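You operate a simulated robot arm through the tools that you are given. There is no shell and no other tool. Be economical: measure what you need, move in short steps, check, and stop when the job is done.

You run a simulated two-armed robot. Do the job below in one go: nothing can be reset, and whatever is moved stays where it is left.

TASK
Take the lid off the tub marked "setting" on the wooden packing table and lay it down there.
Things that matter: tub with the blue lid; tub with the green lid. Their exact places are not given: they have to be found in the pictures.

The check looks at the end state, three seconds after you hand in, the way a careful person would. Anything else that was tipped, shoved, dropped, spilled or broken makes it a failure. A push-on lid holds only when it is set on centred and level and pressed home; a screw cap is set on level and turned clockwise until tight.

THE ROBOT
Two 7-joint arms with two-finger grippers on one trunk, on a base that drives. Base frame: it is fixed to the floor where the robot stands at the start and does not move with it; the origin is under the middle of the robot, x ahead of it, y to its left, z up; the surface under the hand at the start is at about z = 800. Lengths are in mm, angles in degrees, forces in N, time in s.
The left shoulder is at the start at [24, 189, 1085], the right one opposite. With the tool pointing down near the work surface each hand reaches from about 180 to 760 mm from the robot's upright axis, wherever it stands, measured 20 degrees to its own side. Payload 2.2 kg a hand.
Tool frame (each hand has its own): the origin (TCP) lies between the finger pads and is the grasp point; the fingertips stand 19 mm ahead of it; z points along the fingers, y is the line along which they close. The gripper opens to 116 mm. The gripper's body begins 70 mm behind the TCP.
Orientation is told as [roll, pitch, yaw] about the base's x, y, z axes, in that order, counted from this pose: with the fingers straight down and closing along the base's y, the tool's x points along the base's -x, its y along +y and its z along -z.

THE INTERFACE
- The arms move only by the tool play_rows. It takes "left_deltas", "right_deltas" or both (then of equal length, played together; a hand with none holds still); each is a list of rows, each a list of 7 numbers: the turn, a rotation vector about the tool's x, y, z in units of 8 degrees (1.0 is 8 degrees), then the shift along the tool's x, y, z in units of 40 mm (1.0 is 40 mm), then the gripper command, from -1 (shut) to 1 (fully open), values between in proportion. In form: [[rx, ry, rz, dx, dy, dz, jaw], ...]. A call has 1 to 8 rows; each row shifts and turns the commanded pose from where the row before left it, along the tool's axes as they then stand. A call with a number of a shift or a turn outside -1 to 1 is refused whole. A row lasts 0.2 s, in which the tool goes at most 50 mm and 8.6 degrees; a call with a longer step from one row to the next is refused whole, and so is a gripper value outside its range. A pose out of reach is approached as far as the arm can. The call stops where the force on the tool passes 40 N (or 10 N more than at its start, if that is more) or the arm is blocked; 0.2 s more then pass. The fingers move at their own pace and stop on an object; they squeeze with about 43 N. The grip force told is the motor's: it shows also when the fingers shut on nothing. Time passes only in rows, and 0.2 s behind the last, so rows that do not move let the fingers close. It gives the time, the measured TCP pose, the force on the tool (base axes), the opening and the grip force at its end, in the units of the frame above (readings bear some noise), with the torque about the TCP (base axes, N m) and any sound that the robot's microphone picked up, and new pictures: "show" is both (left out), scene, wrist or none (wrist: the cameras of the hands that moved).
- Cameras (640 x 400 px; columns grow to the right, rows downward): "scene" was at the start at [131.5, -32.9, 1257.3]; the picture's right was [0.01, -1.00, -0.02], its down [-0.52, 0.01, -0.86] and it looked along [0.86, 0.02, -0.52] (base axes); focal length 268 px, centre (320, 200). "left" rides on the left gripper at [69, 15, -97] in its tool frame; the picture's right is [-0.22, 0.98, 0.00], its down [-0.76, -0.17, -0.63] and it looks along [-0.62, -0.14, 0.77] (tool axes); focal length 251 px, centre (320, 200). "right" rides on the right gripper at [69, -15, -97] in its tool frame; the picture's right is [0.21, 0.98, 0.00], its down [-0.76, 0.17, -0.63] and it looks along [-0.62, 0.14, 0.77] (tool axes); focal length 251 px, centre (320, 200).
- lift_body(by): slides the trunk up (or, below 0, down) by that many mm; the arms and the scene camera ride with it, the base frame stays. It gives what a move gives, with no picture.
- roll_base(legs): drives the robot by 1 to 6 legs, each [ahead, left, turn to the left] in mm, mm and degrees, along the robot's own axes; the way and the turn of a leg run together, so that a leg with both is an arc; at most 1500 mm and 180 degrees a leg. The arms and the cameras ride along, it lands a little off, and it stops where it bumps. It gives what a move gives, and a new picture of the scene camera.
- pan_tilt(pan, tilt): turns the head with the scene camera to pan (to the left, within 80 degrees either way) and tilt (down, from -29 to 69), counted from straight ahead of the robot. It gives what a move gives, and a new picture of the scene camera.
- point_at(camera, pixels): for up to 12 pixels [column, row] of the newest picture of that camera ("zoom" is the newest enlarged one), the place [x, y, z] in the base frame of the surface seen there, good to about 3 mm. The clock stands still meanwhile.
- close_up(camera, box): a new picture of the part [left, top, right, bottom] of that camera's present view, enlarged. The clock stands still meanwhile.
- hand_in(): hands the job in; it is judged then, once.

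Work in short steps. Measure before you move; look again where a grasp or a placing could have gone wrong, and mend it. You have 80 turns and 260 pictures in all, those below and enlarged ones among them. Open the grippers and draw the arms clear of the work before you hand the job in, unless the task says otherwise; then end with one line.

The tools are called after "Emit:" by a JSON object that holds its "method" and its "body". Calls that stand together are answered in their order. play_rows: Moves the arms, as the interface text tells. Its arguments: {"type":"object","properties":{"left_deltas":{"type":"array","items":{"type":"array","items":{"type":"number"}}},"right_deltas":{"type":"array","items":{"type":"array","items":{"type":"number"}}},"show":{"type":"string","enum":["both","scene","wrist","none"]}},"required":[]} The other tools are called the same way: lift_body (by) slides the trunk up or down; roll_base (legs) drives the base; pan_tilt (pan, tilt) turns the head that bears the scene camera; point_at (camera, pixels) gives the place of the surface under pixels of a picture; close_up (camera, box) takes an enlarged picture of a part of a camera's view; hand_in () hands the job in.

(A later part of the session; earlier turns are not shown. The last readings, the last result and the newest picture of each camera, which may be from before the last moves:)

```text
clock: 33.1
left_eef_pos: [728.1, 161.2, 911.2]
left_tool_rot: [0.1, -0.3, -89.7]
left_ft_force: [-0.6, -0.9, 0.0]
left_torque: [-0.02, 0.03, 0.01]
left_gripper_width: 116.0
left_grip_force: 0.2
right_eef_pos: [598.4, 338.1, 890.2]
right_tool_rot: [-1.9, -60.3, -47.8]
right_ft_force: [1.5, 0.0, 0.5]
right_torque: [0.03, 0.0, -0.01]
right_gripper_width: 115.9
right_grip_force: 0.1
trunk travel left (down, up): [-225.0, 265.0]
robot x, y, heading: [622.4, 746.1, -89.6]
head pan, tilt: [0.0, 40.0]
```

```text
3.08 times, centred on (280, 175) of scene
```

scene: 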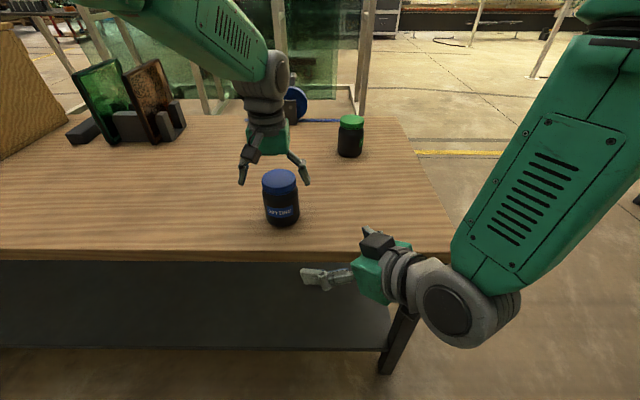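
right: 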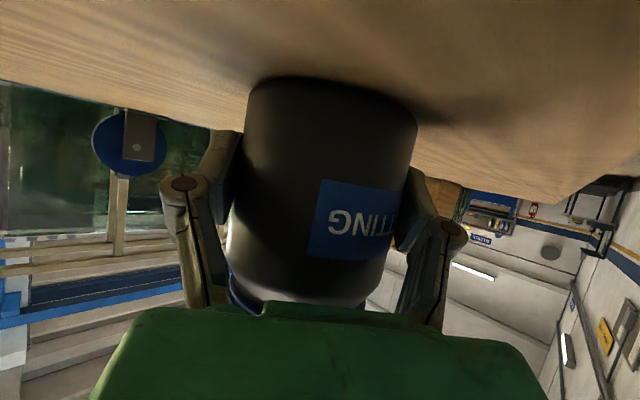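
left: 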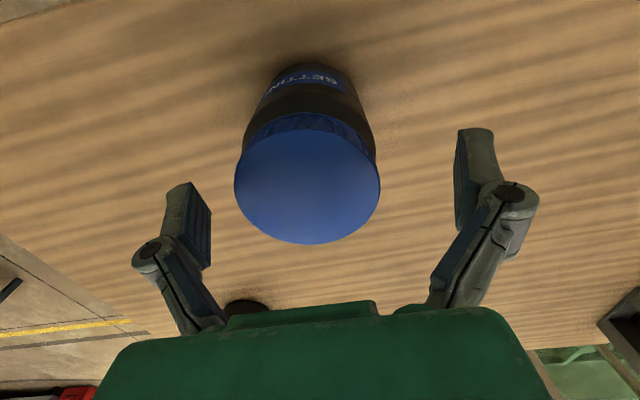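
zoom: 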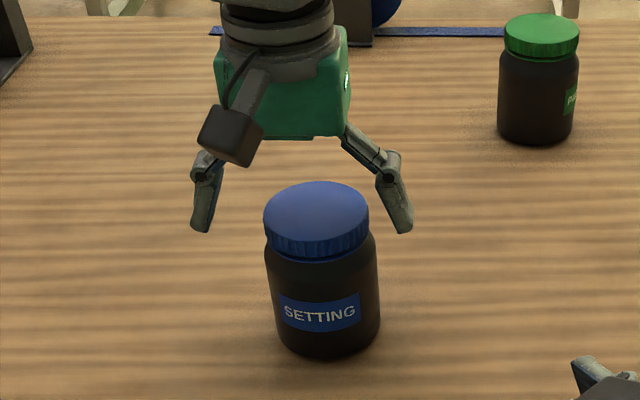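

Fingers are astride the lid (the base sways a few mm). Now bring the right hand back on line, staying about 145 mm out from the tub.

Emit:
{"method": "play_rows", "body": {"right_deltas": [[0, 0, 0, -0.83, -0.32, 0, 1], [0, 0, 0, -0.83, -0.32, 0.3, 1], [0, 0, 0, 0, 0, 0.6, 1], [0, 0, 0, 0, 0, 0.6, 1], [0, 0, 0, 0, 0, 0, 1], [0, 0, 0, 0, 0, 0, 1]], "show": "both"}}

Emit:
{"method": "point_at", "body": {"camera": "right", "pixels": [[300, 100], [320, 100], [340, 100]]}}

```text
clock: 34.5
left_eef_pos: [717.4, 160.4, 912.6]
left_tool_rot: [0.7, -0.3, -89.8]
left_ft_force: [0.1, -0.4, -0.5]
left_torque: [0.01, -0.03, 0.02]
left_gripper_width: 116.0
left_grip_force: 0.1
right_eef_pos: [623.8, 255.8, 917.9]
right_tool_rot: [-0.9, -60.5, -48.7]
right_ft_force: [-0.3, 0.4, 0.2]
right_torque: [0.01, -0.05, 0.0]
right_gripper_width: 116.1
right_grip_force: 0.1
trunk travel left (down, up): [-225.0, 265.0]
robot x, y, heading: [620.9, 746.2, -89.4]
head pan, tilt: [0.0, 40.0]
```

scene: 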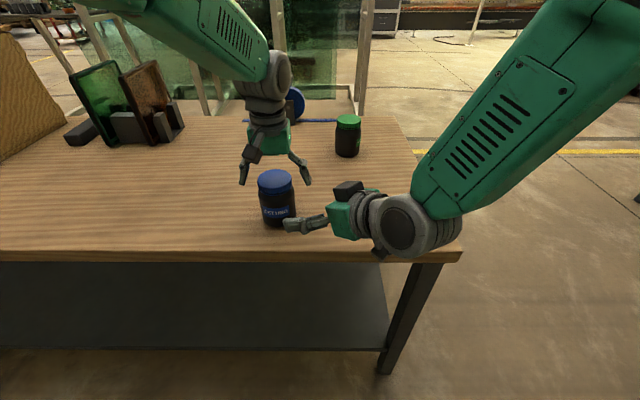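
right: 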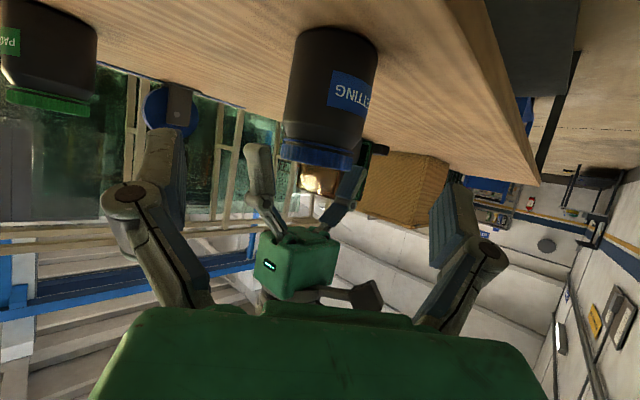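

```text
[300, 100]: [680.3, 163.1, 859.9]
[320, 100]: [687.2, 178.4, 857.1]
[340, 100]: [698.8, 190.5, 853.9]
```

On line; about 150 mm to go with +7 mm sideways. Advance 100 mm, then re-measure.

Emit:
{"method": "play_rows", "body": {"right_deltas": [[0, 0, 0, 0, 0.09, 0.7, 1], [0, 0, 0, 0, 0.09, 0.6, 1], [0, 0, 0, 0, 0, 0.6, 1], [0, 0, 0, 0, 0, 0.6, 1], [0, 0, 0, 0, 0, 0, 1], [0, 0, 0, 0, 0, 0, 1]], "show": "both"}}

Emit:
{"method": "close_up", "body": {"camera": "scene", "box": [200, 120, 360, 240]}}

```text
clock: 35.9
left_eef_pos: [722.9, 162.5, 912.5]
left_tool_rot: [0.3, -0.2, -89.6]
left_ft_force: [0.8, 0.1, -0.3]
left_torque: [-0.02, -0.03, -0.02]
left_gripper_width: 116.1
left_grip_force: 0.1
right_eef_pos: [691.8, 193.7, 869.5]
right_tool_rot: [-1.6, -60.3, -48.2]
right_ft_force: [0.0, 0.6, -0.1]
right_torque: [0.0, -0.03, -0.01]
right_gripper_width: 115.7
right_grip_force: 0.1
trunk travel left (down, up): [-225.0, 265.0]
robot x, y, heading: [623.4, 746.0, -89.3]
head pan, tilt: [0.0, 40.0]
```

scene: 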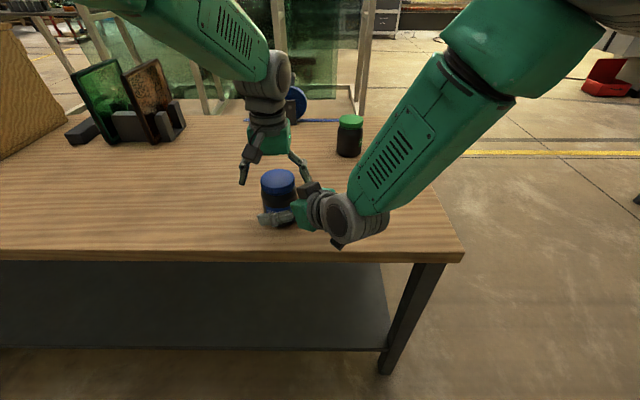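
right: 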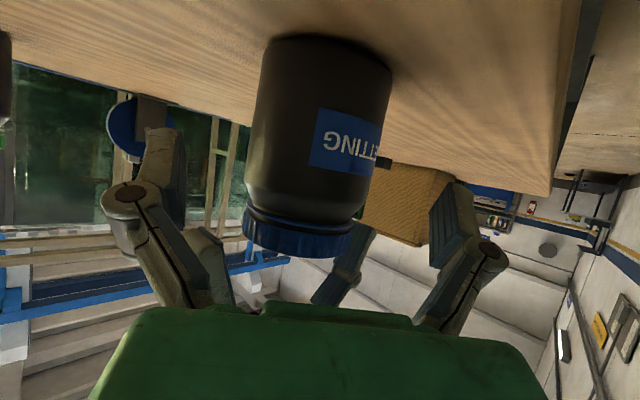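

```text
3.33 times, centred on (280, 180) of scene
```

zoom: 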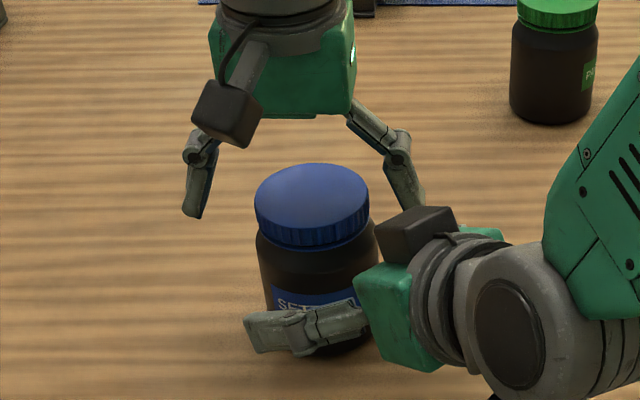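

Nearly there. I narrow the left fingers to about 90 mm with a 4 mm shift to centre on the lid, then advance the right hand the last 47 mm.

Emit:
{"method": "play_rows", "body": {"left_deltas": [[0, 0, 0, 0, -0.1, 0, 0.7], [0, 0, 0, 0, 0, 0, 0.55], [0, 0, 0, 0, 0, 0, 0.55], [0, 0, 0, 0, 0, 0, 0.55], [0, 0, 0, 0, 0, 0, 0.55]], "right_deltas": [[0, 0, 0, 0, 0, 0, 1], [0, 0, 0, 0.1, -0.05, 0.4, 1], [0, 0, 0, 0, 0, 0.4, 1], [0, 0, 0, 0, 0, 0.4, 1], [0, 0, 0, 0, 0, 0, 1]], "show": "both"}}

Emit:
{"method": "close_up", "body": {"camera": "scene", "box": [200, 120, 360, 240]}}

```text
clock: 37.1
left_eef_pos: [720.3, 162.5, 913.0]
left_tool_rot: [0.4, -0.2, -89.6]
left_ft_force: [-0.5, -0.1, -1.2]
left_torque: [0.06, 0.0, 0.02]
left_gripper_width: 89.8
left_grip_force: 0.0
right_eef_pos: [714.8, 161.7, 840.5]
right_tool_rot: [-1.5, -60.4, -48.2]
right_ft_force: [-0.3, 1.1, 0.3]
right_torque: [0.02, -0.02, 0.04]
right_gripper_width: 115.9
right_grip_force: 0.0
trunk travel left (down, up): [-225.0, 265.0]
robot x, y, heading: [625.0, 747.1, -89.6]
head pan, tilt: [0.0, 40.0]
```

scene: 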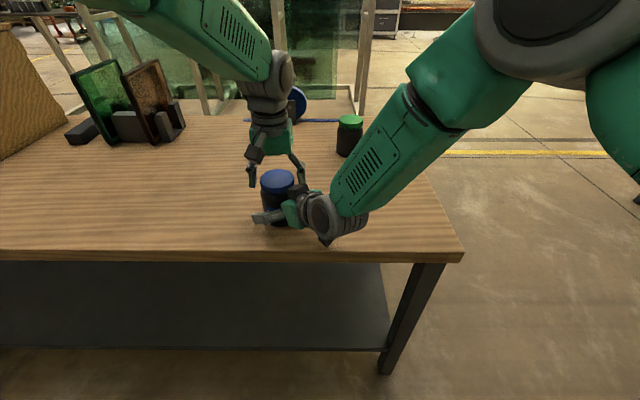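
right: 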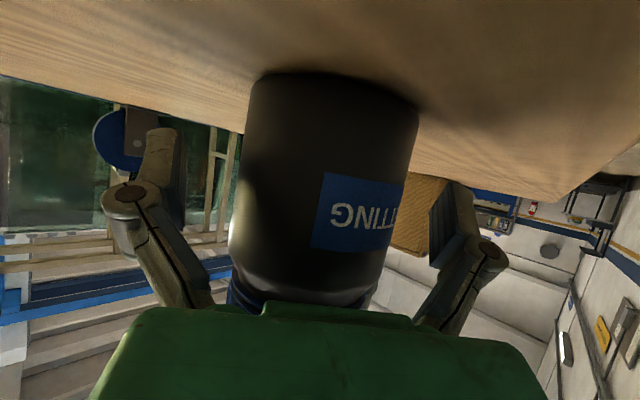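
left: 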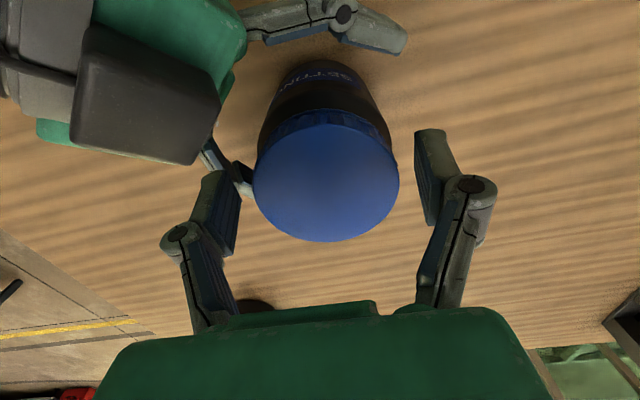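

```text
3.33 times, centred on (280, 180) of scene
```

zoom: 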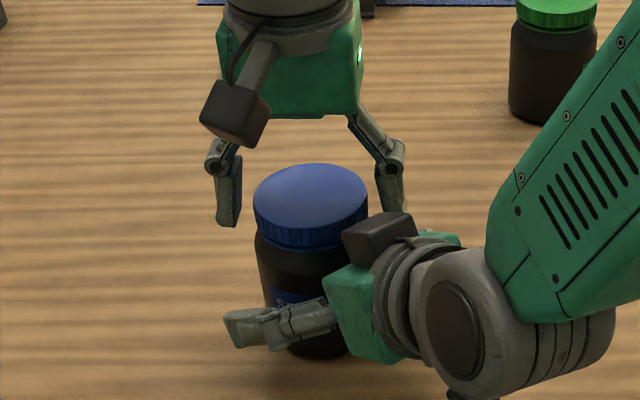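

Both astride. I check the fore-aft centring of the left fingers on the lid before closing.

Emit:
{"method": "point_at", "body": {"camera": "left", "pixels": [[325, 180], [258, 175], [395, 165], [325, 125], [325, 238], [215, 180], [432, 135], [205, 200], [445, 170], [228, 190], [422, 160]]}}

Emit:
{"method": "point_at", "body": {"camera": "zoom", "pixels": [[230, 220], [392, 205], [310, 170], [310, 220], [258, 195], [363, 195], [225, 190], [345, 225], [320, 265]]}}

```text
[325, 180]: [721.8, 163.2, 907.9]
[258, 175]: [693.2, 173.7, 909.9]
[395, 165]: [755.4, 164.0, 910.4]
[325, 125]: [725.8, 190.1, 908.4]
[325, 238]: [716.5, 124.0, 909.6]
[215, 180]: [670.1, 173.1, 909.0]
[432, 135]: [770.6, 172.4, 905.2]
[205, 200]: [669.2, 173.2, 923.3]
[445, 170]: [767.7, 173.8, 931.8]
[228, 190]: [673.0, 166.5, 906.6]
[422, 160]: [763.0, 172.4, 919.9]
```

```text
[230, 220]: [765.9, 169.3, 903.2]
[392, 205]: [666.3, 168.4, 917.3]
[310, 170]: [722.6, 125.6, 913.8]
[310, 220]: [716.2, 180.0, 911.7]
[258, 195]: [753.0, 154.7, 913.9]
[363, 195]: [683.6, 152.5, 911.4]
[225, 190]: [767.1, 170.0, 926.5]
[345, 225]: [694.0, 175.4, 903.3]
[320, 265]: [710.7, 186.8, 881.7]
```

Fingers sit about 4.5 mm too far toward +y. I correct this, close the right gripper on the body, then the left on the lid.

Emit:
{"method": "play_rows", "body": {"left_deltas": [[0, 0, 0, -0.11, 0, 0, 0.55], [0, 0, 0, 0, 0, 0, 0.55], [0, 0, 0, 0, 0, 0, 0.55], [0, 0, 0, 0, 0, 0, 0.55], [0, 0, 0, 0, 0, 0, 0.4], [0, 0, 0, 0, 0, 0, -1], [0, 0, 0, 0, 0, 0, -1]], "right_deltas": [[0, 0, 0, 0, 0, 0, 0.6], [0, 0, 0, 0, 0, 0, 0.4], [0, 0, 0, 0, 0, 0, -1], [0, 0, 0, 0, 0, 0, -1], [0, 0, 0, 0, 0, 0, -1], [0, 0, 0, 0, 0, 0, -1], [0, 0, 0, 0, 0, 0, -1]], "show": "both"}}

Emit:
{"method": "close_up", "body": {"camera": "scene", "box": [200, 120, 360, 240]}}

```text
clock: 38.7
left_eef_pos: [720.2, 155.7, 910.8]
left_tool_rot: [0.5, -0.3, -89.6]
left_ft_force: [6.5, 0.2, 1.6]
left_torque: [0.01, -0.07, 0.02]
left_gripper_width: 68.2
left_grip_force: 43.2
right_eef_pos: [712.9, 162.0, 841.5]
right_tool_rot: [-1.4, -60.2, -48.3]
right_ft_force: [-6.7, 0.3, -0.2]
right_torque: [0.0, -0.48, -0.01]
right_gripper_width: 76.4
right_grip_force: 43.2
trunk travel left (down, up): [-225.0, 265.0]
robot x, y, heading: [623.4, 749.2, -89.6]
head pan, tilt: [0.0, 40.0]
```

scene: 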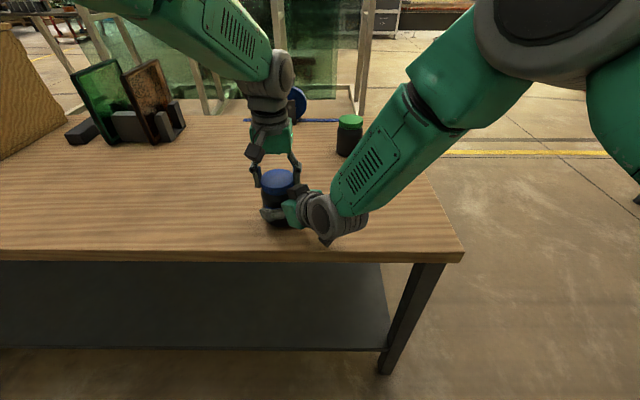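
right: 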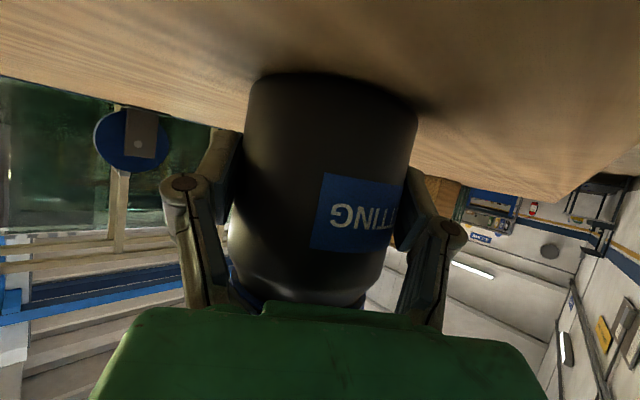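
left: 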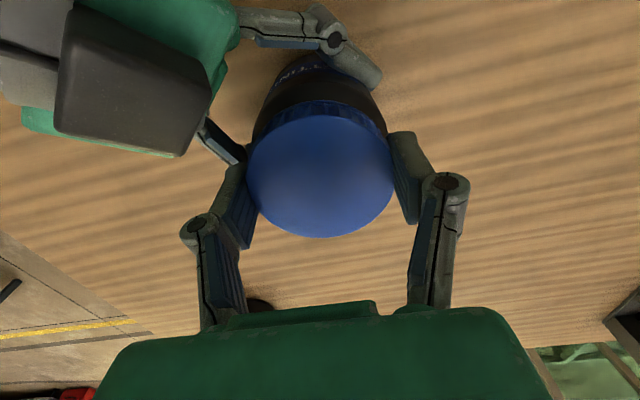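

```text
3.33 times, centred on (280, 180) of scene
```

zoom: 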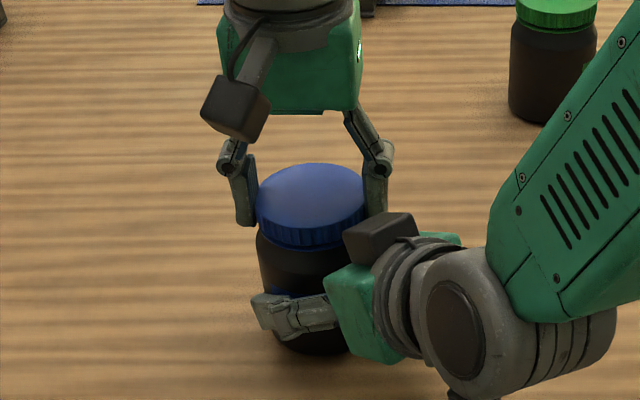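

Lid gripped at 68 mm, body at 76. Twist the left hand counter-clockwise (negative about tool z) 32° as a trial.

Emit:
{"method": "play_rows", "body": {"left_deltas": [[0, 0, -0.5, 0, 0, 0, -1], [0, 0, -0.5, 0, 0, 0, -1], [0, 0, -1, 0, 0, 0, -1], [0, 0, -1, 0, 0, 0, -1], [0, 0, -1, 0, 0, 0, -1], [0, 0, 0, 0, 0, 0, -1]], "show": "both"}}

```text
clock: 40.1
left_eef_pos: [719.7, 157.2, 912.5]
left_tool_rot: [0.2, -0.2, -57.5]
left_ft_force: [7.2, 4.0, 1.4]
left_torque: [0.15, -0.25, -0.01]
left_gripper_width: 67.8
left_grip_force: 43.2
right_eef_pos: [713.4, 161.8, 841.7]
right_tool_rot: [-1.4, -60.3, -48.3]
right_ft_force: [-6.9, -2.6, -0.8]
right_torque: [0.13, -0.25, -0.07]
right_gripper_width: 77.0
right_grip_force: 43.3
trunk travel left (down, up): [-225.0, 265.0]
robot x, y, heading: [620.6, 750.3, -89.6]
head pan, tilt: [0.0, 40.0]
```

scene: 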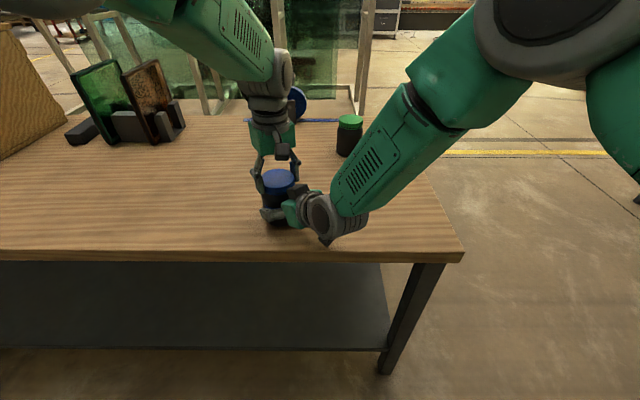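
left: 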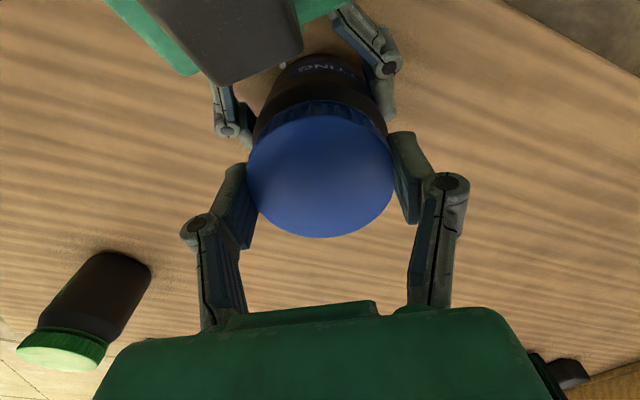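

It turned freely (yaw −57.5) with hardly any torque. Turn 40° more.

Emit:
{"method": "play_rows", "body": {"left_deltas": [[0, 0, -1, 0, 0, -0.01, -1], [0, 0, -1, 0, 0, -0.01, -1], [0, 0, -1, 0, 0, -0.01, -1], [0, 0, -1, 0, 0, -0.01, -1], [0, 0, -1, 0, 0, -0.01, -1], [0, 0, 0, 0, 0, 0, -1]], "show": "both"}}

Emit:
{"method": "close_up", "body": {"camera": "scene", "box": [220, 130, 340, 230]}}

```text
clock: 41.5
left_eef_pos: [726.6, 152.1, 914.8]
left_tool_rot: [-0.3, 1.8, -15.7]
left_ft_force: [-32.8, 10.7, -13.2]
left_torque: [0.45, 1.35, 0.0]
left_gripper_width: 68.2
left_grip_force: 43.2
right_eef_pos: [716.6, 162.9, 842.3]
right_tool_rot: [-1.3, -60.5, -48.2]
right_ft_force: [32.5, -10.9, 11.8]
right_torque: [0.18, 0.84, 0.15]
right_gripper_width: 76.3
right_grip_force: 42.8
trunk travel left (down, up): [-225.0, 265.0]
robot x, y, heading: [621.5, 748.4, -89.2]
head pan, tilt: [0.0, 40.0]
```

scene: 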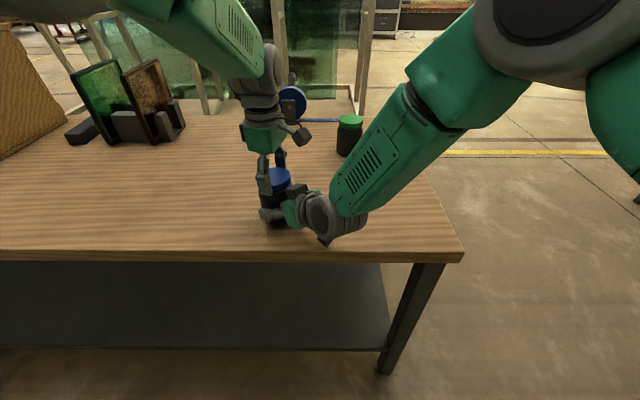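
left: 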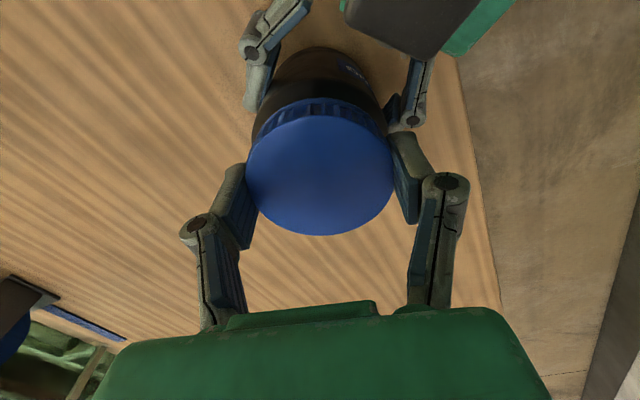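

```text
4.00 times, centred on (280, 180) of scene
```

zoom: 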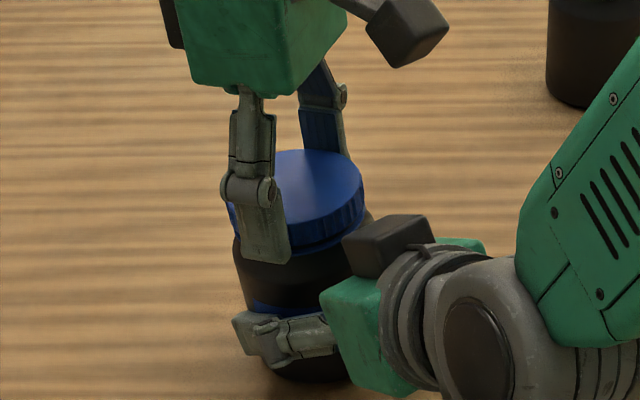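

Side force of 33 N built up as the left wrist neared a limit, so I stop. I open the left fingers a bit, turn back clockwise 72°, and look.

Emit:
{"method": "play_rows", "body": {"left_deltas": [[0, 0, 0.5, 0, 0, 0, -1], [0, 0, 0, 0, 0, 0, 0.4], [0, 0, 0, 0, 0, 0, 0.5], [0, 0, 1, 0, 0, 0, 0.5], [0, 0, 1, 0, 0, 0, 0.5], [0, 0, 1, 0, 0, 0, 0.5], [0, 0, 1, 0, 0, 0, 0.5], [0, 0, 0, 0, 0, 0, 0.5]], "show": "both"}}

Emit:
{"method": "close_up", "body": {"camera": "scene", "box": [220, 130, 340, 230]}}

```text
clock: 43.3
left_eef_pos: [717.0, 158.5, 914.3]
left_tool_rot: [0.4, -0.7, -53.8]
left_ft_force: [-0.2, 0.6, -0.3]
left_torque: [-0.03, 0.03, -0.02]
left_gripper_width: 87.1
left_grip_force: 0.0
right_eef_pos: [713.4, 162.5, 841.6]
right_tool_rot: [-1.4, -60.4, -48.3]
right_ft_force: [-4.1, -1.2, 11.7]
right_torque: [-0.2, -0.22, -0.08]
right_gripper_width: 76.2
right_grip_force: 42.9
trunk travel left (down, up): [-225.0, 265.0]
robot x, y, heading: [626.3, 746.9, -89.6]
head pan, tilt: [0.0, 40.0]
```

scene: 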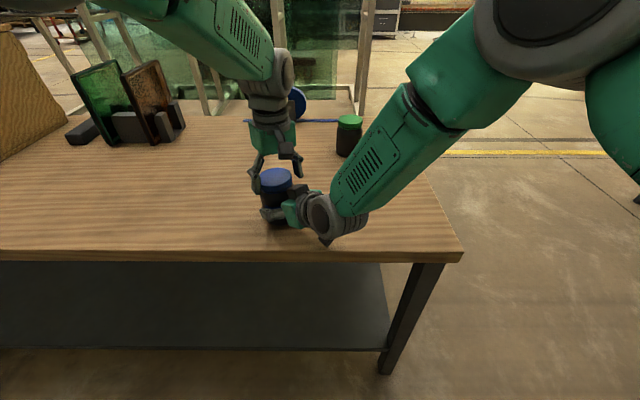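
left: 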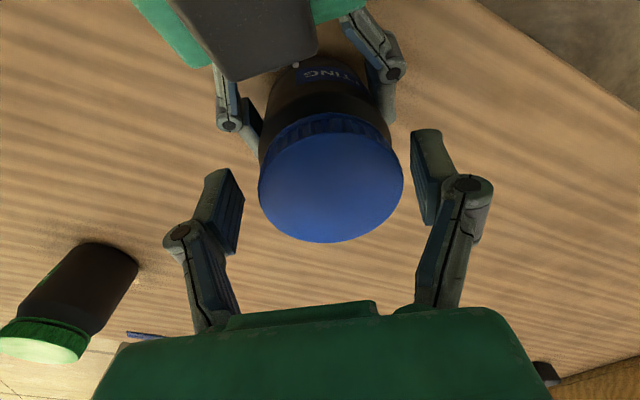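

```text
4.00 times, centred on (280, 180) of scene
```

zoom: 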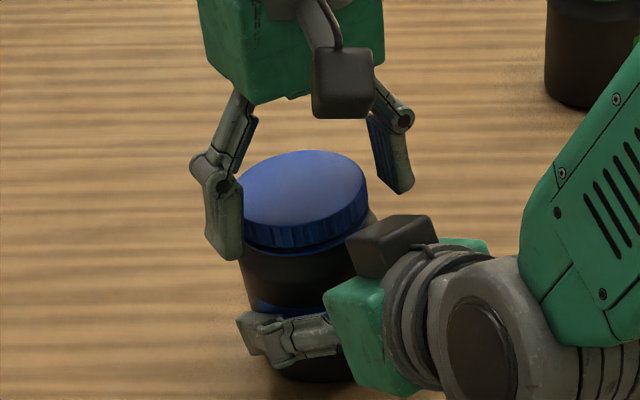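

The lid may have risen or tilted; I measure its top and the jar's foot.

Emit:
{"method": "point_at", "body": {"camera": "zoom", "pixels": [[310, 155], [310, 190], [310, 215], [255, 200], [355, 175], [305, 240], [305, 250], [300, 275], [300, 300]]}}

Emit:
{"method": "point_at", "body": {"camera": "left", "pixels": [[330, 190], [270, 180], [390, 175], [330, 145], [330, 235]]}}

Emit:
{"method": "close_up", "body": {"camera": "right", "box": [200, 60, 460, 320]}}

```text
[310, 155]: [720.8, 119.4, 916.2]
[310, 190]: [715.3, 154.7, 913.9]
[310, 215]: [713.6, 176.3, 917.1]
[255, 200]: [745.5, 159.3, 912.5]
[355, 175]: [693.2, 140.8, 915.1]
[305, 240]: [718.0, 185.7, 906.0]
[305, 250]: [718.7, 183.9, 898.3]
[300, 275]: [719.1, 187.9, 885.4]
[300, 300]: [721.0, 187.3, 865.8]
```

```text
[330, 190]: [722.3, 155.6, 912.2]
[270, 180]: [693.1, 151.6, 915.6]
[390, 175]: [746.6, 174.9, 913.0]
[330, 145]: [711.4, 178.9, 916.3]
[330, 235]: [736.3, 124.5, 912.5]
```

```text
1.54 times, centred on (330, 190) of right
```

zoom: 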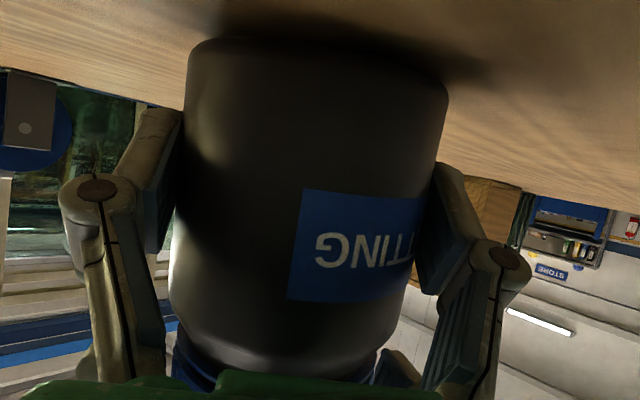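

Lid top reads 912–917, i.e. risen about 2 mm. Next stroke: turn back to yaw ≈ −100, regrip, then twist 64°.

Emit:
{"method": "play_rows", "body": {"left_deltas": [[0, 0, 1, 0, 0, 0, 0.5], [0, 0, 1, 0, 0, 0, 0.5], [0, 0, 1, 0, 0, 0, 0.5], [0, 0, 1, 0, 0, 0, 0.5], [0, 0, 1, 0, 0, 0, 0.5], [0, 0, 0.9, 0, 0, 0, 0.5], [0, 0, 0, 0, 0, 0, 0.5]], "show": "wrist"}}

Emit:
{"method": "close_up", "body": {"camera": "scene", "box": [220, 130, 340, 230]}}

Emit:
{"method": "point_at", "body": {"camera": "zoom", "pixels": [[310, 155], [310, 190], [310, 215], [255, 200], [355, 175], [200, 210], [380, 190]]}}

```text
clock: 44.9
left_eef_pos: [717.9, 158.1, 914.3]
left_tool_rot: [0.6, -0.3, -100.8]
left_ft_force: [-0.2, 0.4, 0.2]
left_torque: [-0.02, -0.01, 0.01]
left_gripper_width: 87.1
left_grip_force: 0.3
right_eef_pos: [713.0, 162.4, 841.7]
right_tool_rot: [-1.4, -60.4, -48.3]
right_ft_force: [-3.4, 0.3, 9.4]
right_torque: [-0.13, -0.23, 0.0]
right_gripper_width: 76.0
right_grip_force: 43.3
trunk travel left (down, up): [-225.0, 265.0]
robot x, y, heading: [622.1, 748.7, -89.4]
head pan, tilt: [0.0, 40.0]
```

left: 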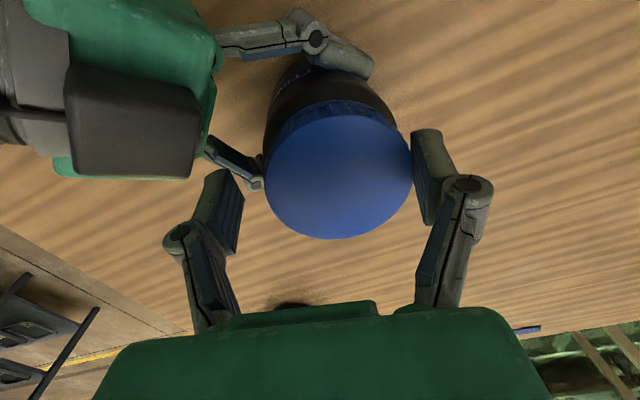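

```text
4.00 times, centred on (280, 180) of scene
```

zoom: 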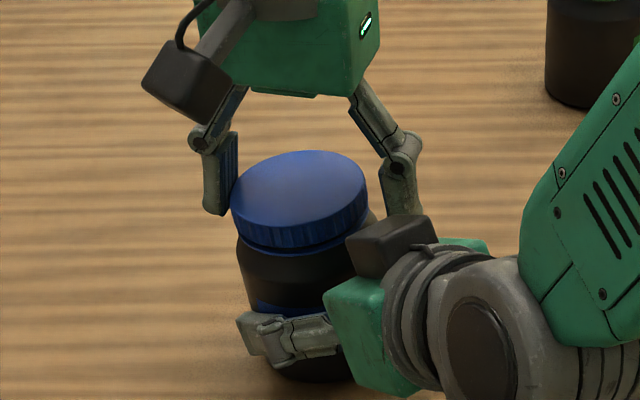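

```text
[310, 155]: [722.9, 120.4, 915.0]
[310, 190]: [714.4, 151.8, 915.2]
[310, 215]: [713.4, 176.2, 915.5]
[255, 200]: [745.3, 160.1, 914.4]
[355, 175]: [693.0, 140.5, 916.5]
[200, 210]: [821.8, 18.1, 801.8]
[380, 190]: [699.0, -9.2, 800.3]
```

The tub leans slightly in the right grip from the side pull; recentring when the left closes should right it. I restore the hands' original offset, close on the lid and let it settle.

Emit:
{"method": "play_rows", "body": {"left_deltas": [[0, 0, 0, -0.04, 0.07, 0, 0.5], [0, 0, 0, 0, 0, 0, 0.4], [0, 0, 0, 0, 0, 0, 0.25], [0, 0, 0, 0, 0, 0, -1], [0, 0, 0, 0, 0, 0, -1]], "show": "none"}}

Emit:
{"method": "close_up", "body": {"camera": "scene", "box": [220, 130, 340, 230]}}

```text
clock: 46.1
left_eef_pos: [725.0, 157.0, 914.2]
left_tool_rot: [0.8, -0.3, -100.6]
left_ft_force: [28.4, -8.4, 4.4]
left_torque: [-0.21, -1.04, 0.05]
left_gripper_width: 67.5
left_grip_force: 43.0
right_eef_pos: [712.6, 162.2, 842.1]
right_tool_rot: [-1.6, -60.2, -48.3]
right_ft_force: [-27.3, 10.0, 9.5]
right_torque: [-0.28, -1.51, -0.06]
right_gripper_width: 75.9
right_grip_force: 43.2
trunk travel left (down, up): [-225.0, 265.0]
robot x, y, heading: [623.6, 744.1, -89.1]
head pan, tilt: [0.0, 40.0]
```

```text
4.00 times, centred on (280, 180) of scene
```

zoom: 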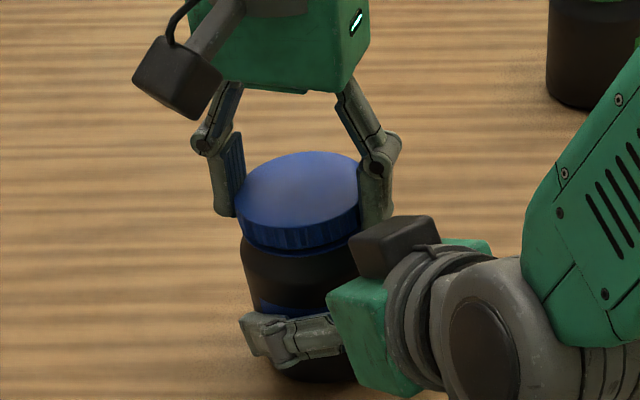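

The lid still leans toward +x (left hand carries 28 N). I move the gripped lid 6 mm toward −x to bring the tub upright.

Emit:
{"method": "play_rows", "body": {"left_deltas": [[0, 0, 0, 0, -0.08, 0, -1], [0, 0, 0, 0, -0.08, 0, -1], [0, 0, 0, 0, 0, 0, -1], [0, 0, 0, 0, 0, 0, -1]], "show": "scene"}}

Emit:
{"method": "close_up", "body": {"camera": "scene", "box": [220, 130, 340, 230]}}

Emit:
{"method": "point_at", "body": {"camera": "zoom", "pixels": [[310, 160], [310, 190], [310, 215], [260, 200], [350, 180]]}}

```text
clock: 46.7
left_eef_pos: [721.3, 157.4, 914.9]
left_tool_rot: [1.2, -0.2, -100.7]
left_ft_force: [2.3, -0.2, 0.7]
left_torque: [-0.01, -0.11, -0.01]
left_gripper_width: 68.0
left_grip_force: 43.3
right_eef_pos: [712.3, 163.8, 841.4]
right_tool_rot: [-1.5, -60.0, -48.4]
right_ft_force: [-2.6, -0.3, -2.2]
right_torque: [0.0, -0.07, -0.02]
right_gripper_width: 76.1
right_grip_force: 43.1
trunk travel left (down, up): [-225.0, 265.0]
robot x, y, heading: [623.3, 747.6, -89.0]
head pan, tilt: [0.0, 40.0]
stopped in row 3 (left hand): the force on the tool passed its limit at 40 N (the readings are from after the stop); the commanded pose is now the measured one
```

scene: 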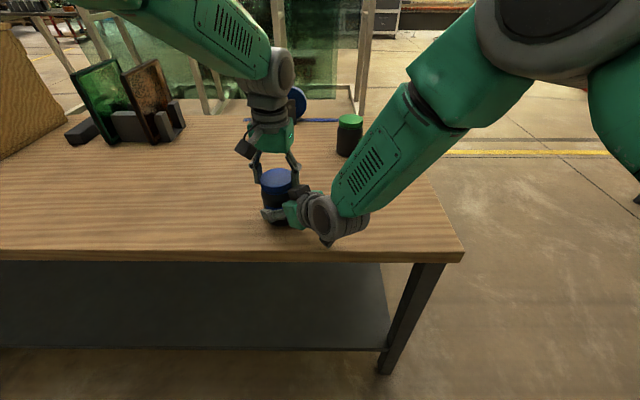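

```text
4.00 times, centred on (280, 180) of scene
```

zoom: 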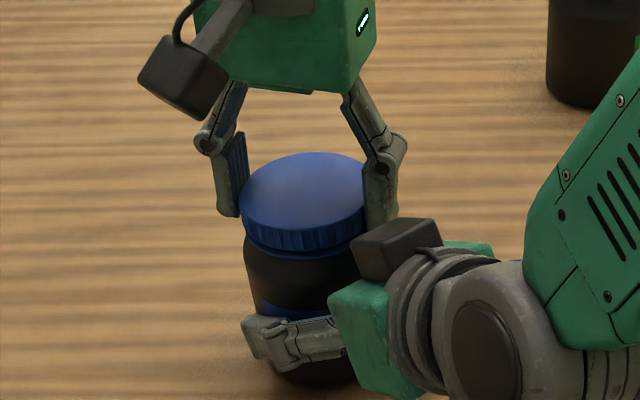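

```text
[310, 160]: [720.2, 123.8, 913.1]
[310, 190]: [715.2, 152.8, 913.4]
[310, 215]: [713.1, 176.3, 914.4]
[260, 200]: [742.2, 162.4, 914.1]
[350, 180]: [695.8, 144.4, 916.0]
```

Forces have relaxed to ~2 N and the tub is upright. Twist counter-clockwise 56°.

Emit:
{"method": "play_rows", "body": {"left_deltas": [[0, 0, -1, 0, 0, 0, -1], [0, 0, -1, 0, 0, 0, -1], [0, 0, -1, 0, 0, 0, -1], [0, 0, -1, 0, 0, 0, -1], [0, 0, -1, 0, 0, 0, -1], [0, 0, -1, 0, 0, 0, -1], [0, 0, -1, 0, 0, 0, -1], [0, 0, 0, 0, 0, 0, -1]], "show": "none"}}

Emit:
{"method": "close_up", "body": {"camera": "scene", "box": [220, 130, 340, 230]}}

```text
clock: 48.5
left_eef_pos: [724.2, 156.5, 919.0]
left_tool_rot: [-0.5, 0.4, -43.7]
left_ft_force: [-21.2, 18.7, -2.0]
left_torque: [1.41, 0.42, -0.1]
left_gripper_width: 67.9
left_grip_force: 42.7
right_eef_pos: [713.1, 162.7, 843.0]
right_tool_rot: [-1.6, -60.4, -48.3]
right_ft_force: [21.7, -19.7, 1.2]
right_torque: [-0.1, 1.21, 0.03]
right_gripper_width: 76.0
right_grip_force: 43.0
trunk travel left (down, up): [-225.0, 265.0]
robot x, y, heading: [625.9, 748.1, -89.4]
head pan, tilt: [0.0, 40.0]
```

```text
4.00 times, centred on (280, 180) of scene
```

zoom: 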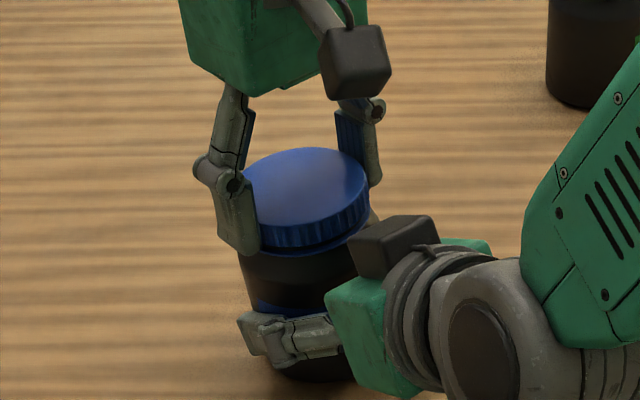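

The lid has risen (left z 919, a gap shows under its skirt). I try a gentle lift of about 10 mm, watching the force.

Emit:
{"method": "play_rows", "body": {"left_deltas": [[0, 0, 0, 0, 0, -0.08, -1], [0, 0, 0, 0, 0, -0.08, -1], [0, 0, 0, 0, 0, -0.08, -1], [0, 0, 0, 0, 0, 0, -1]], "show": "none"}}

Emit:
{"method": "close_up", "body": {"camera": "scene", "box": [220, 130, 340, 230]}}

```text
clock: 49.6
left_eef_pos: [728.7, 159.2, 920.7]
left_tool_rot: [0.0, 0.6, -43.1]
left_ft_force: [-14.3, 7.4, 8.2]
left_torque: [0.61, 0.26, -0.04]
left_gripper_width: 67.7
left_grip_force: 42.9
right_eef_pos: [714.6, 168.6, 845.5]
right_tool_rot: [-2.0, -60.7, -47.6]
right_ft_force: [13.9, -7.4, -10.3]
right_torque: [0.08, 0.94, 0.07]
right_gripper_width: 75.9
right_grip_force: 43.5
trunk travel left (down, up): [-225.0, 265.0]
robot x, y, heading: [624.5, 745.8, -89.3]
head pan, tilt: [0.0, 40.0]
stopped in row 4 (left hand): the force on the tool passed its limit at 40 N (the readings are from after the stop); the commanded pose is now the measured one
```

```text
4.00 times, centred on (280, 180) of scene
```

zoom: 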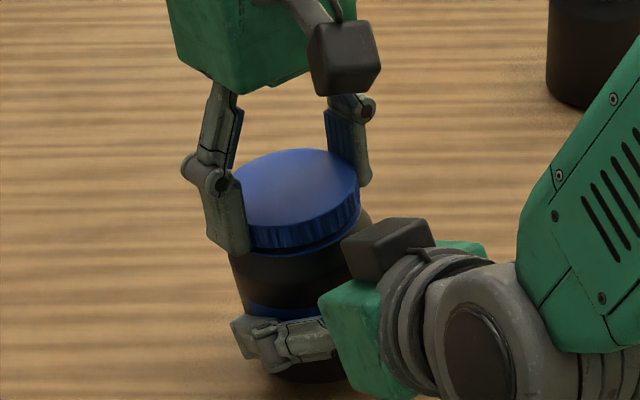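

Still engaged on the thread. Next stroke: open slightly, turn back 56°.

Emit:
{"method": "play_rows", "body": {"left_deltas": [[0, 0, 0, 0, 0, 0.05, 0.5], [0, 0, 1, 0, 0, 0, 0.5], [0, 0, 1, 0, 0, 0, 0.5], [0, 0, 1, 0, 0, 0, 0.5], [0, 0, 1, 0, 0, 0, 0.5], [0, 0, 1, 0, 0, 0, 0.5], [0, 0, 1, 0, 0, 0, 0.5], [0, 0, 1, 0, 0, 0, 0.5]], "show": "wrist"}}

Emit:
{"method": "close_up", "body": {"camera": "scene", "box": [220, 130, 340, 230]}}

Emit:
{"method": "point_at", "body": {"camera": "zoom", "pixels": [[310, 160], [310, 190], [310, 215], [255, 200], [350, 180], [200, 190]]}}

```text
clock: 51.4
left_eef_pos: [727.5, 158.5, 920.3]
left_tool_rot: [0.0, -0.1, -99.6]
left_ft_force: [-0.5, -0.4, -0.4]
left_torque: [-0.01, 0.01, 0.01]
left_gripper_width: 86.9
left_grip_force: 0.1
right_eef_pos: [714.8, 166.7, 846.1]
right_tool_rot: [-1.9, -60.7, -47.9]
right_ft_force: [0.0, -0.1, -1.7]
right_torque: [0.04, 0.01, -0.01]
right_gripper_width: 76.2
right_grip_force: 42.7
trunk travel left (down, up): [-225.0, 265.0]
robot x, y, heading: [622.2, 746.8, -89.4]
head pan, tilt: [0.0, 40.0]
```

left: 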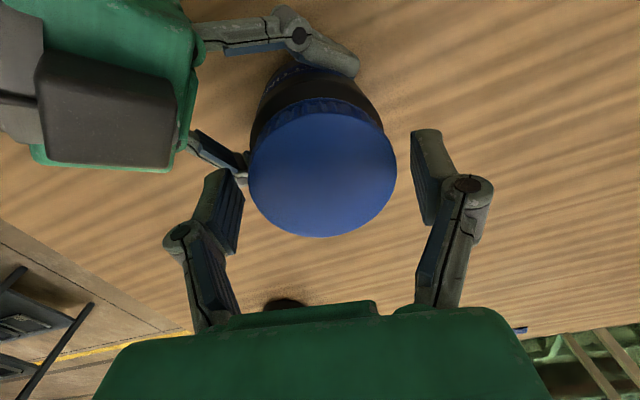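

```text
4.00 times, centred on (280, 180) of scene
```

zoom: 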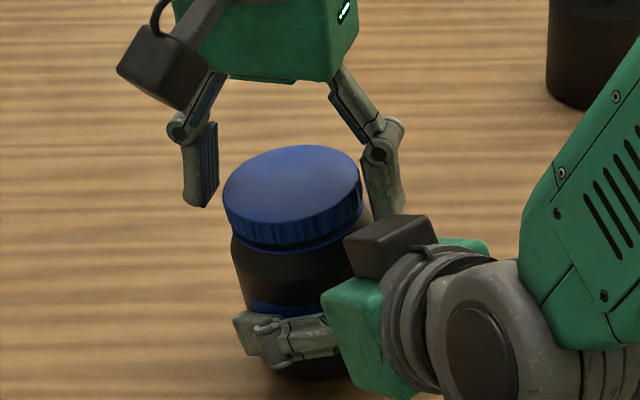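

```text
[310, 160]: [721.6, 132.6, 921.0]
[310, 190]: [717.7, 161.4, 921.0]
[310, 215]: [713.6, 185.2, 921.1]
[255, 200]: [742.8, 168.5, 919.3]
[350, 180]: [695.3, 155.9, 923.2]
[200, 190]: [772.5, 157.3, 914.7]
```

Lid centre (322,175) sits between the pads; it has risen further, and the tub has been lifted ~4 mm in the right grip. Close and twist 48°.

Emit:
{"method": "play_rows", "body": {"left_deltas": [[0, 0, 0, 0, 0, 0, 0.25], [0, 0, 0, 0, 0, 0, -1], [0, 0, -1, 0, 0, 0, -1], [0, 0, -1, 0, 0, 0, -1], [0, 0, -1, 0, 0, 0, -1], [0, 0, -1, 0, 0, 0, -1], [0, 0, -1, 0, 0, 0, -1], [0, 0, -1, 0, 0, 0, -1]], "show": "none"}}

Emit:
{"method": "play_rows", "body": {"left_deltas": [[0, 0, -1, 0, 0, -0.03, -1], [0, 0, 0, 0, 0, -0.05, -1], [0, 0, 0, 0, 0, 0, -1]], "show": "scene"}}

Emit:
{"method": "close_up", "body": {"camera": "scene", "box": [220, 130, 340, 230]}}

```text
clock: 53.2
left_eef_pos: [727.0, 158.3, 920.8]
left_tool_rot: [-0.1, 0.0, -51.3]
left_ft_force: [0.4, -2.1, 5.1]
left_torque: [1.03, -0.99, -0.13]
left_gripper_width: 67.4
left_grip_force: 43.5
right_eef_pos: [713.5, 165.6, 846.2]
right_tool_rot: [-1.9, -60.7, -47.8]
right_ft_force: [-0.9, 1.6, -6.2]
right_torque: [-1.15, 1.12, 0.1]
right_gripper_width: 76.0
right_grip_force: 43.0
trunk travel left (down, up): [-225.0, 265.0]
robot x, y, heading: [626.9, 748.4, -89.5]
head pan, tilt: [0.0, 40.0]
```

```text
clock: 54.0
left_eef_pos: [728.0, 157.3, 922.8]
left_tool_rot: [-0.3, 0.9, -43.0]
left_ft_force: [-25.1, 8.0, -3.6]
left_torque: [0.73, 0.44, -0.06]
left_gripper_width: 67.6
left_grip_force: 43.1
right_eef_pos: [715.5, 167.5, 848.9]
right_tool_rot: [-1.9, -61.0, -47.9]
right_ft_force: [24.3, -8.0, 2.1]
right_torque: [-0.14, 1.39, 0.17]
right_gripper_width: 75.7
right_grip_force: 42.9
trunk travel left (down, up): [-225.0, 265.0]
robot x, y, heading: [618.6, 745.7, -89.4]
head pan, tilt: [0.0, 40.0]
```

scene: 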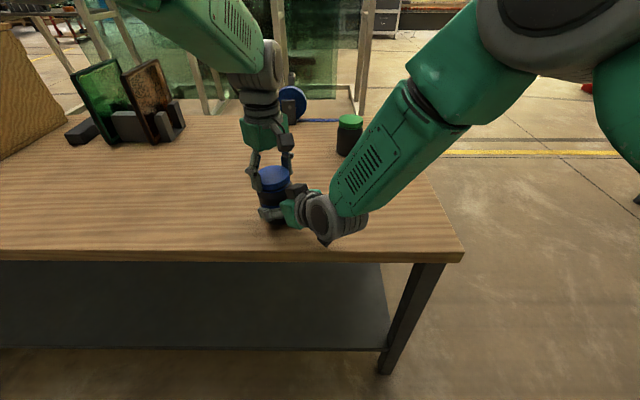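

```text
4.00 times, centred on (280, 180) of scene
```

zoom: 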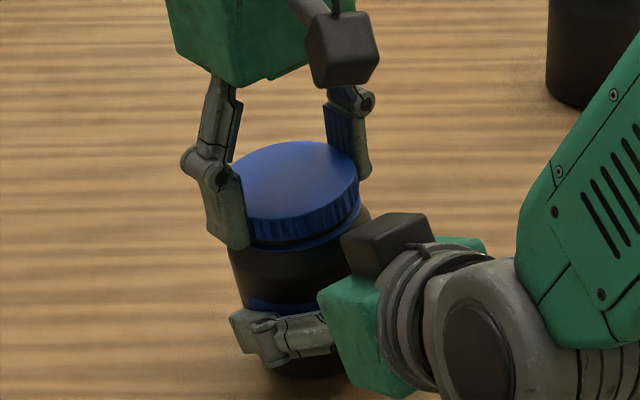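

A dark gap between lid and neck ring is growing, so it's unscrewing (~180° so far). Another stroke: back 56°, then regrip and twist.

Emit:
{"method": "play_rows", "body": {"left_deltas": [[0, 0, 0, 0, 0, 0, 0.5], [0, 0, 1, 0, 0, 0, 0.5], [0, 0, 1, 0, 0, 0, 0.5], [0, 0, 1, 0, 0, 0, 0.5], [0, 0, 1, 0, 0, 0, 0.5], [0, 0, 1, 0, 0, 0, 0.5], [0, 0, 1, 0, 0, 0, 0.5], [0, 0, 1, 0, 0, 0, 0.5]], "show": "wrist"}}

Emit:
{"method": "close_up", "body": {"camera": "scene", "box": [220, 130, 340, 230]}}

Emit:
{"method": "point_at", "body": {"camera": "zoom", "pixels": [[300, 155], [300, 190], [300, 210], [255, 200], [350, 180], [290, 235], [290, 248], [290, 260], [290, 275]]}}

Emit:
{"method": "close_up", "body": {"camera": "right", "box": [200, 60, 460, 320]}}

```text
clock: 55.8
left_eef_pos: [727.4, 158.9, 923.9]
left_tool_rot: [0.3, 0.0, -99.8]
left_ft_force: [0.4, 1.1, 0.5]
left_torque: [-0.04, 0.02, -0.01]
left_gripper_width: 87.0
left_grip_force: 0.0
right_eef_pos: [713.1, 166.9, 846.3]
right_tool_rot: [-1.9, -60.7, -47.9]
right_ft_force: [-1.0, -0.7, -2.3]
right_torque: [0.04, 0.01, -0.04]
right_gripper_width: 75.8
right_grip_force: 43.2
trunk travel left (down, up): [-225.0, 265.0]
robot x, y, heading: [621.7, 746.4, -89.5]
head pan, tilt: [0.0, 40.0]
```

left: 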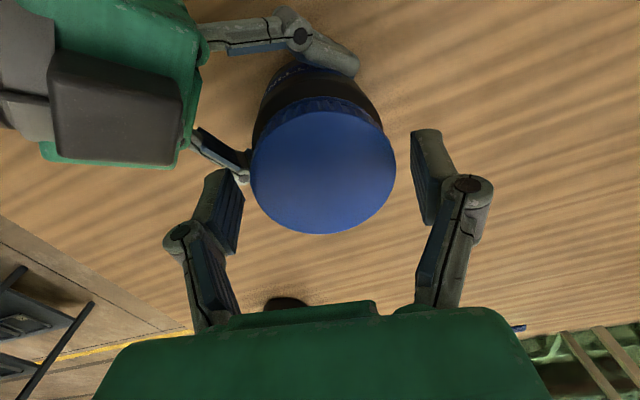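

```text
4.00 times, centred on (280, 180) of scene
```

zoom: 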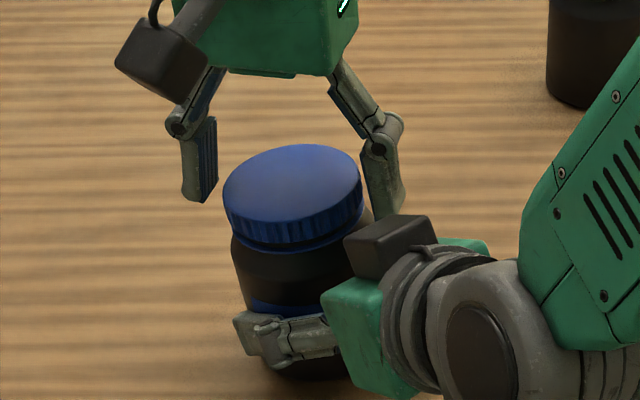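

```text
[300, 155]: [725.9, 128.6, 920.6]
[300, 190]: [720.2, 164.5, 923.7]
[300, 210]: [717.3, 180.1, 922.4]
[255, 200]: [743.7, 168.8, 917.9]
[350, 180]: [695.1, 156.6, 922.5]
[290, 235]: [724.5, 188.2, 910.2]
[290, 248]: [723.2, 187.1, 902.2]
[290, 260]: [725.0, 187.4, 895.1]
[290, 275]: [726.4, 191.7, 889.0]
```

```text
1.54 times, centred on (330, 190) of right
```

zoom: 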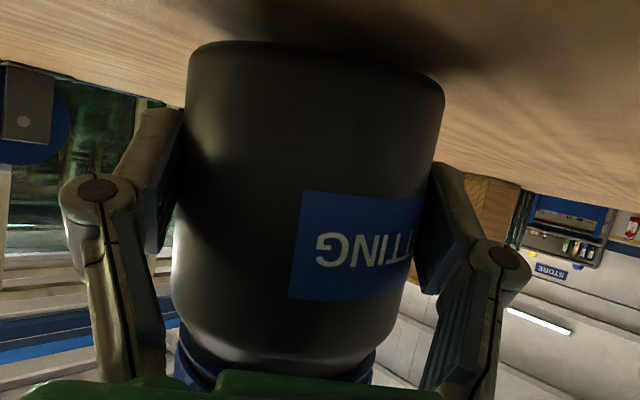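

The label hasn't turned, so the lid is really unscrewing (now about 4 mm up). Lower the pads 3 mm, regrip and twist 48° more, then a gentle lift trial.

Emit:
{"method": "play_rows", "body": {"left_deltas": [[0, 0, 0, 0, 0, 0.07, 0.25], [0, 0, 0, 0, 0, 0, -1], [0, 0, -1, 0, 0, -0.005, -1], [0, 0, -1, 0, 0, -0.005, -1], [0, 0, -1, 0, 0, -0.005, -1], [0, 0, -1, 0, 0, -0.005, -1], [0, 0, -1, 0, 0, -0.005, -1], [0, 0, -1, 0, 0, -0.005, -1]], "show": "none"}}

Emit:
{"method": "play_rows", "body": {"left_deltas": [[0, 0, 0, 0, 0, -0.06, -1], [0, 0, 0, 0, 0, -0.06, -1], [0, 0, 0, 0, 0, -0.06, -1]], "show": "scene"}}

Emit:
{"method": "close_up", "body": {"camera": "scene", "box": [220, 130, 340, 230]}}

```text
clock: 57.6
left_eef_pos: [727.6, 158.5, 923.1]
left_tool_rot: [-0.2, 0.1, -51.3]
left_ft_force: [-5.5, 3.0, 8.2]
left_torque: [1.02, -1.16, -0.11]
left_gripper_width: 67.7
left_grip_force: 43.0
right_eef_pos: [714.7, 166.3, 845.9]
right_tool_rot: [-1.9, -60.8, -47.7]
right_ft_force: [5.3, -3.6, -10.2]
right_torque: [-0.69, 1.61, 0.11]
right_gripper_width: 75.6
right_grip_force: 43.0
trunk travel left (down, up): [-225.0, 265.0]
robot x, y, heading: [624.2, 747.9, -89.3]
head pan, tilt: [0.0, 40.0]
```

```text
clock: 58.4
left_eef_pos: [728.5, 158.4, 927.8]
left_tool_rot: [0.1, 0.0, -51.5]
left_ft_force: [-4.0, -14.7, -23.7]
left_torque: [-0.41, -0.05, 0.0]
left_gripper_width: 67.6
left_grip_force: 43.4
right_eef_pos: [715.4, 166.4, 849.3]
right_tool_rot: [-2.0, -61.2, -47.7]
right_ft_force: [3.2, 13.9, 21.3]
right_torque: [-0.92, 0.04, 0.17]
right_gripper_width: 75.7
right_grip_force: 42.7
trunk travel left (down, up): [-225.0, 265.0]
robot x, y, heading: [624.7, 743.9, -89.6]
head pan, tilt: [0.0, 40.0]
```

scene: 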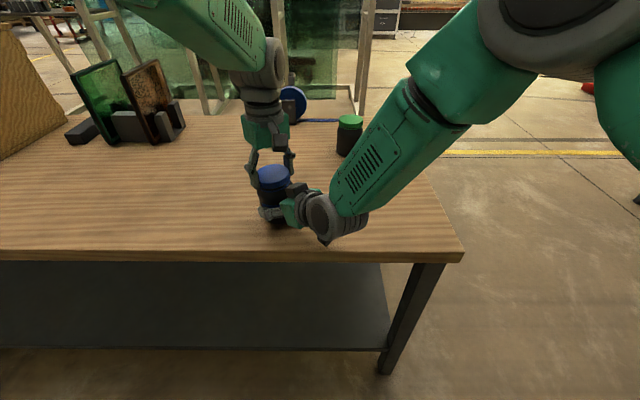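

```text
4.00 times, centred on (280, 180) of scene
```

zoom: 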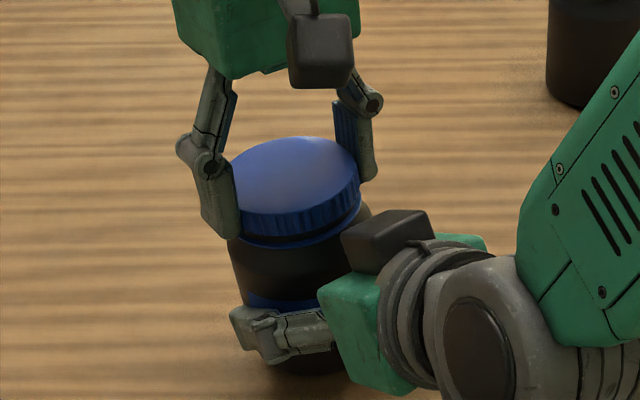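

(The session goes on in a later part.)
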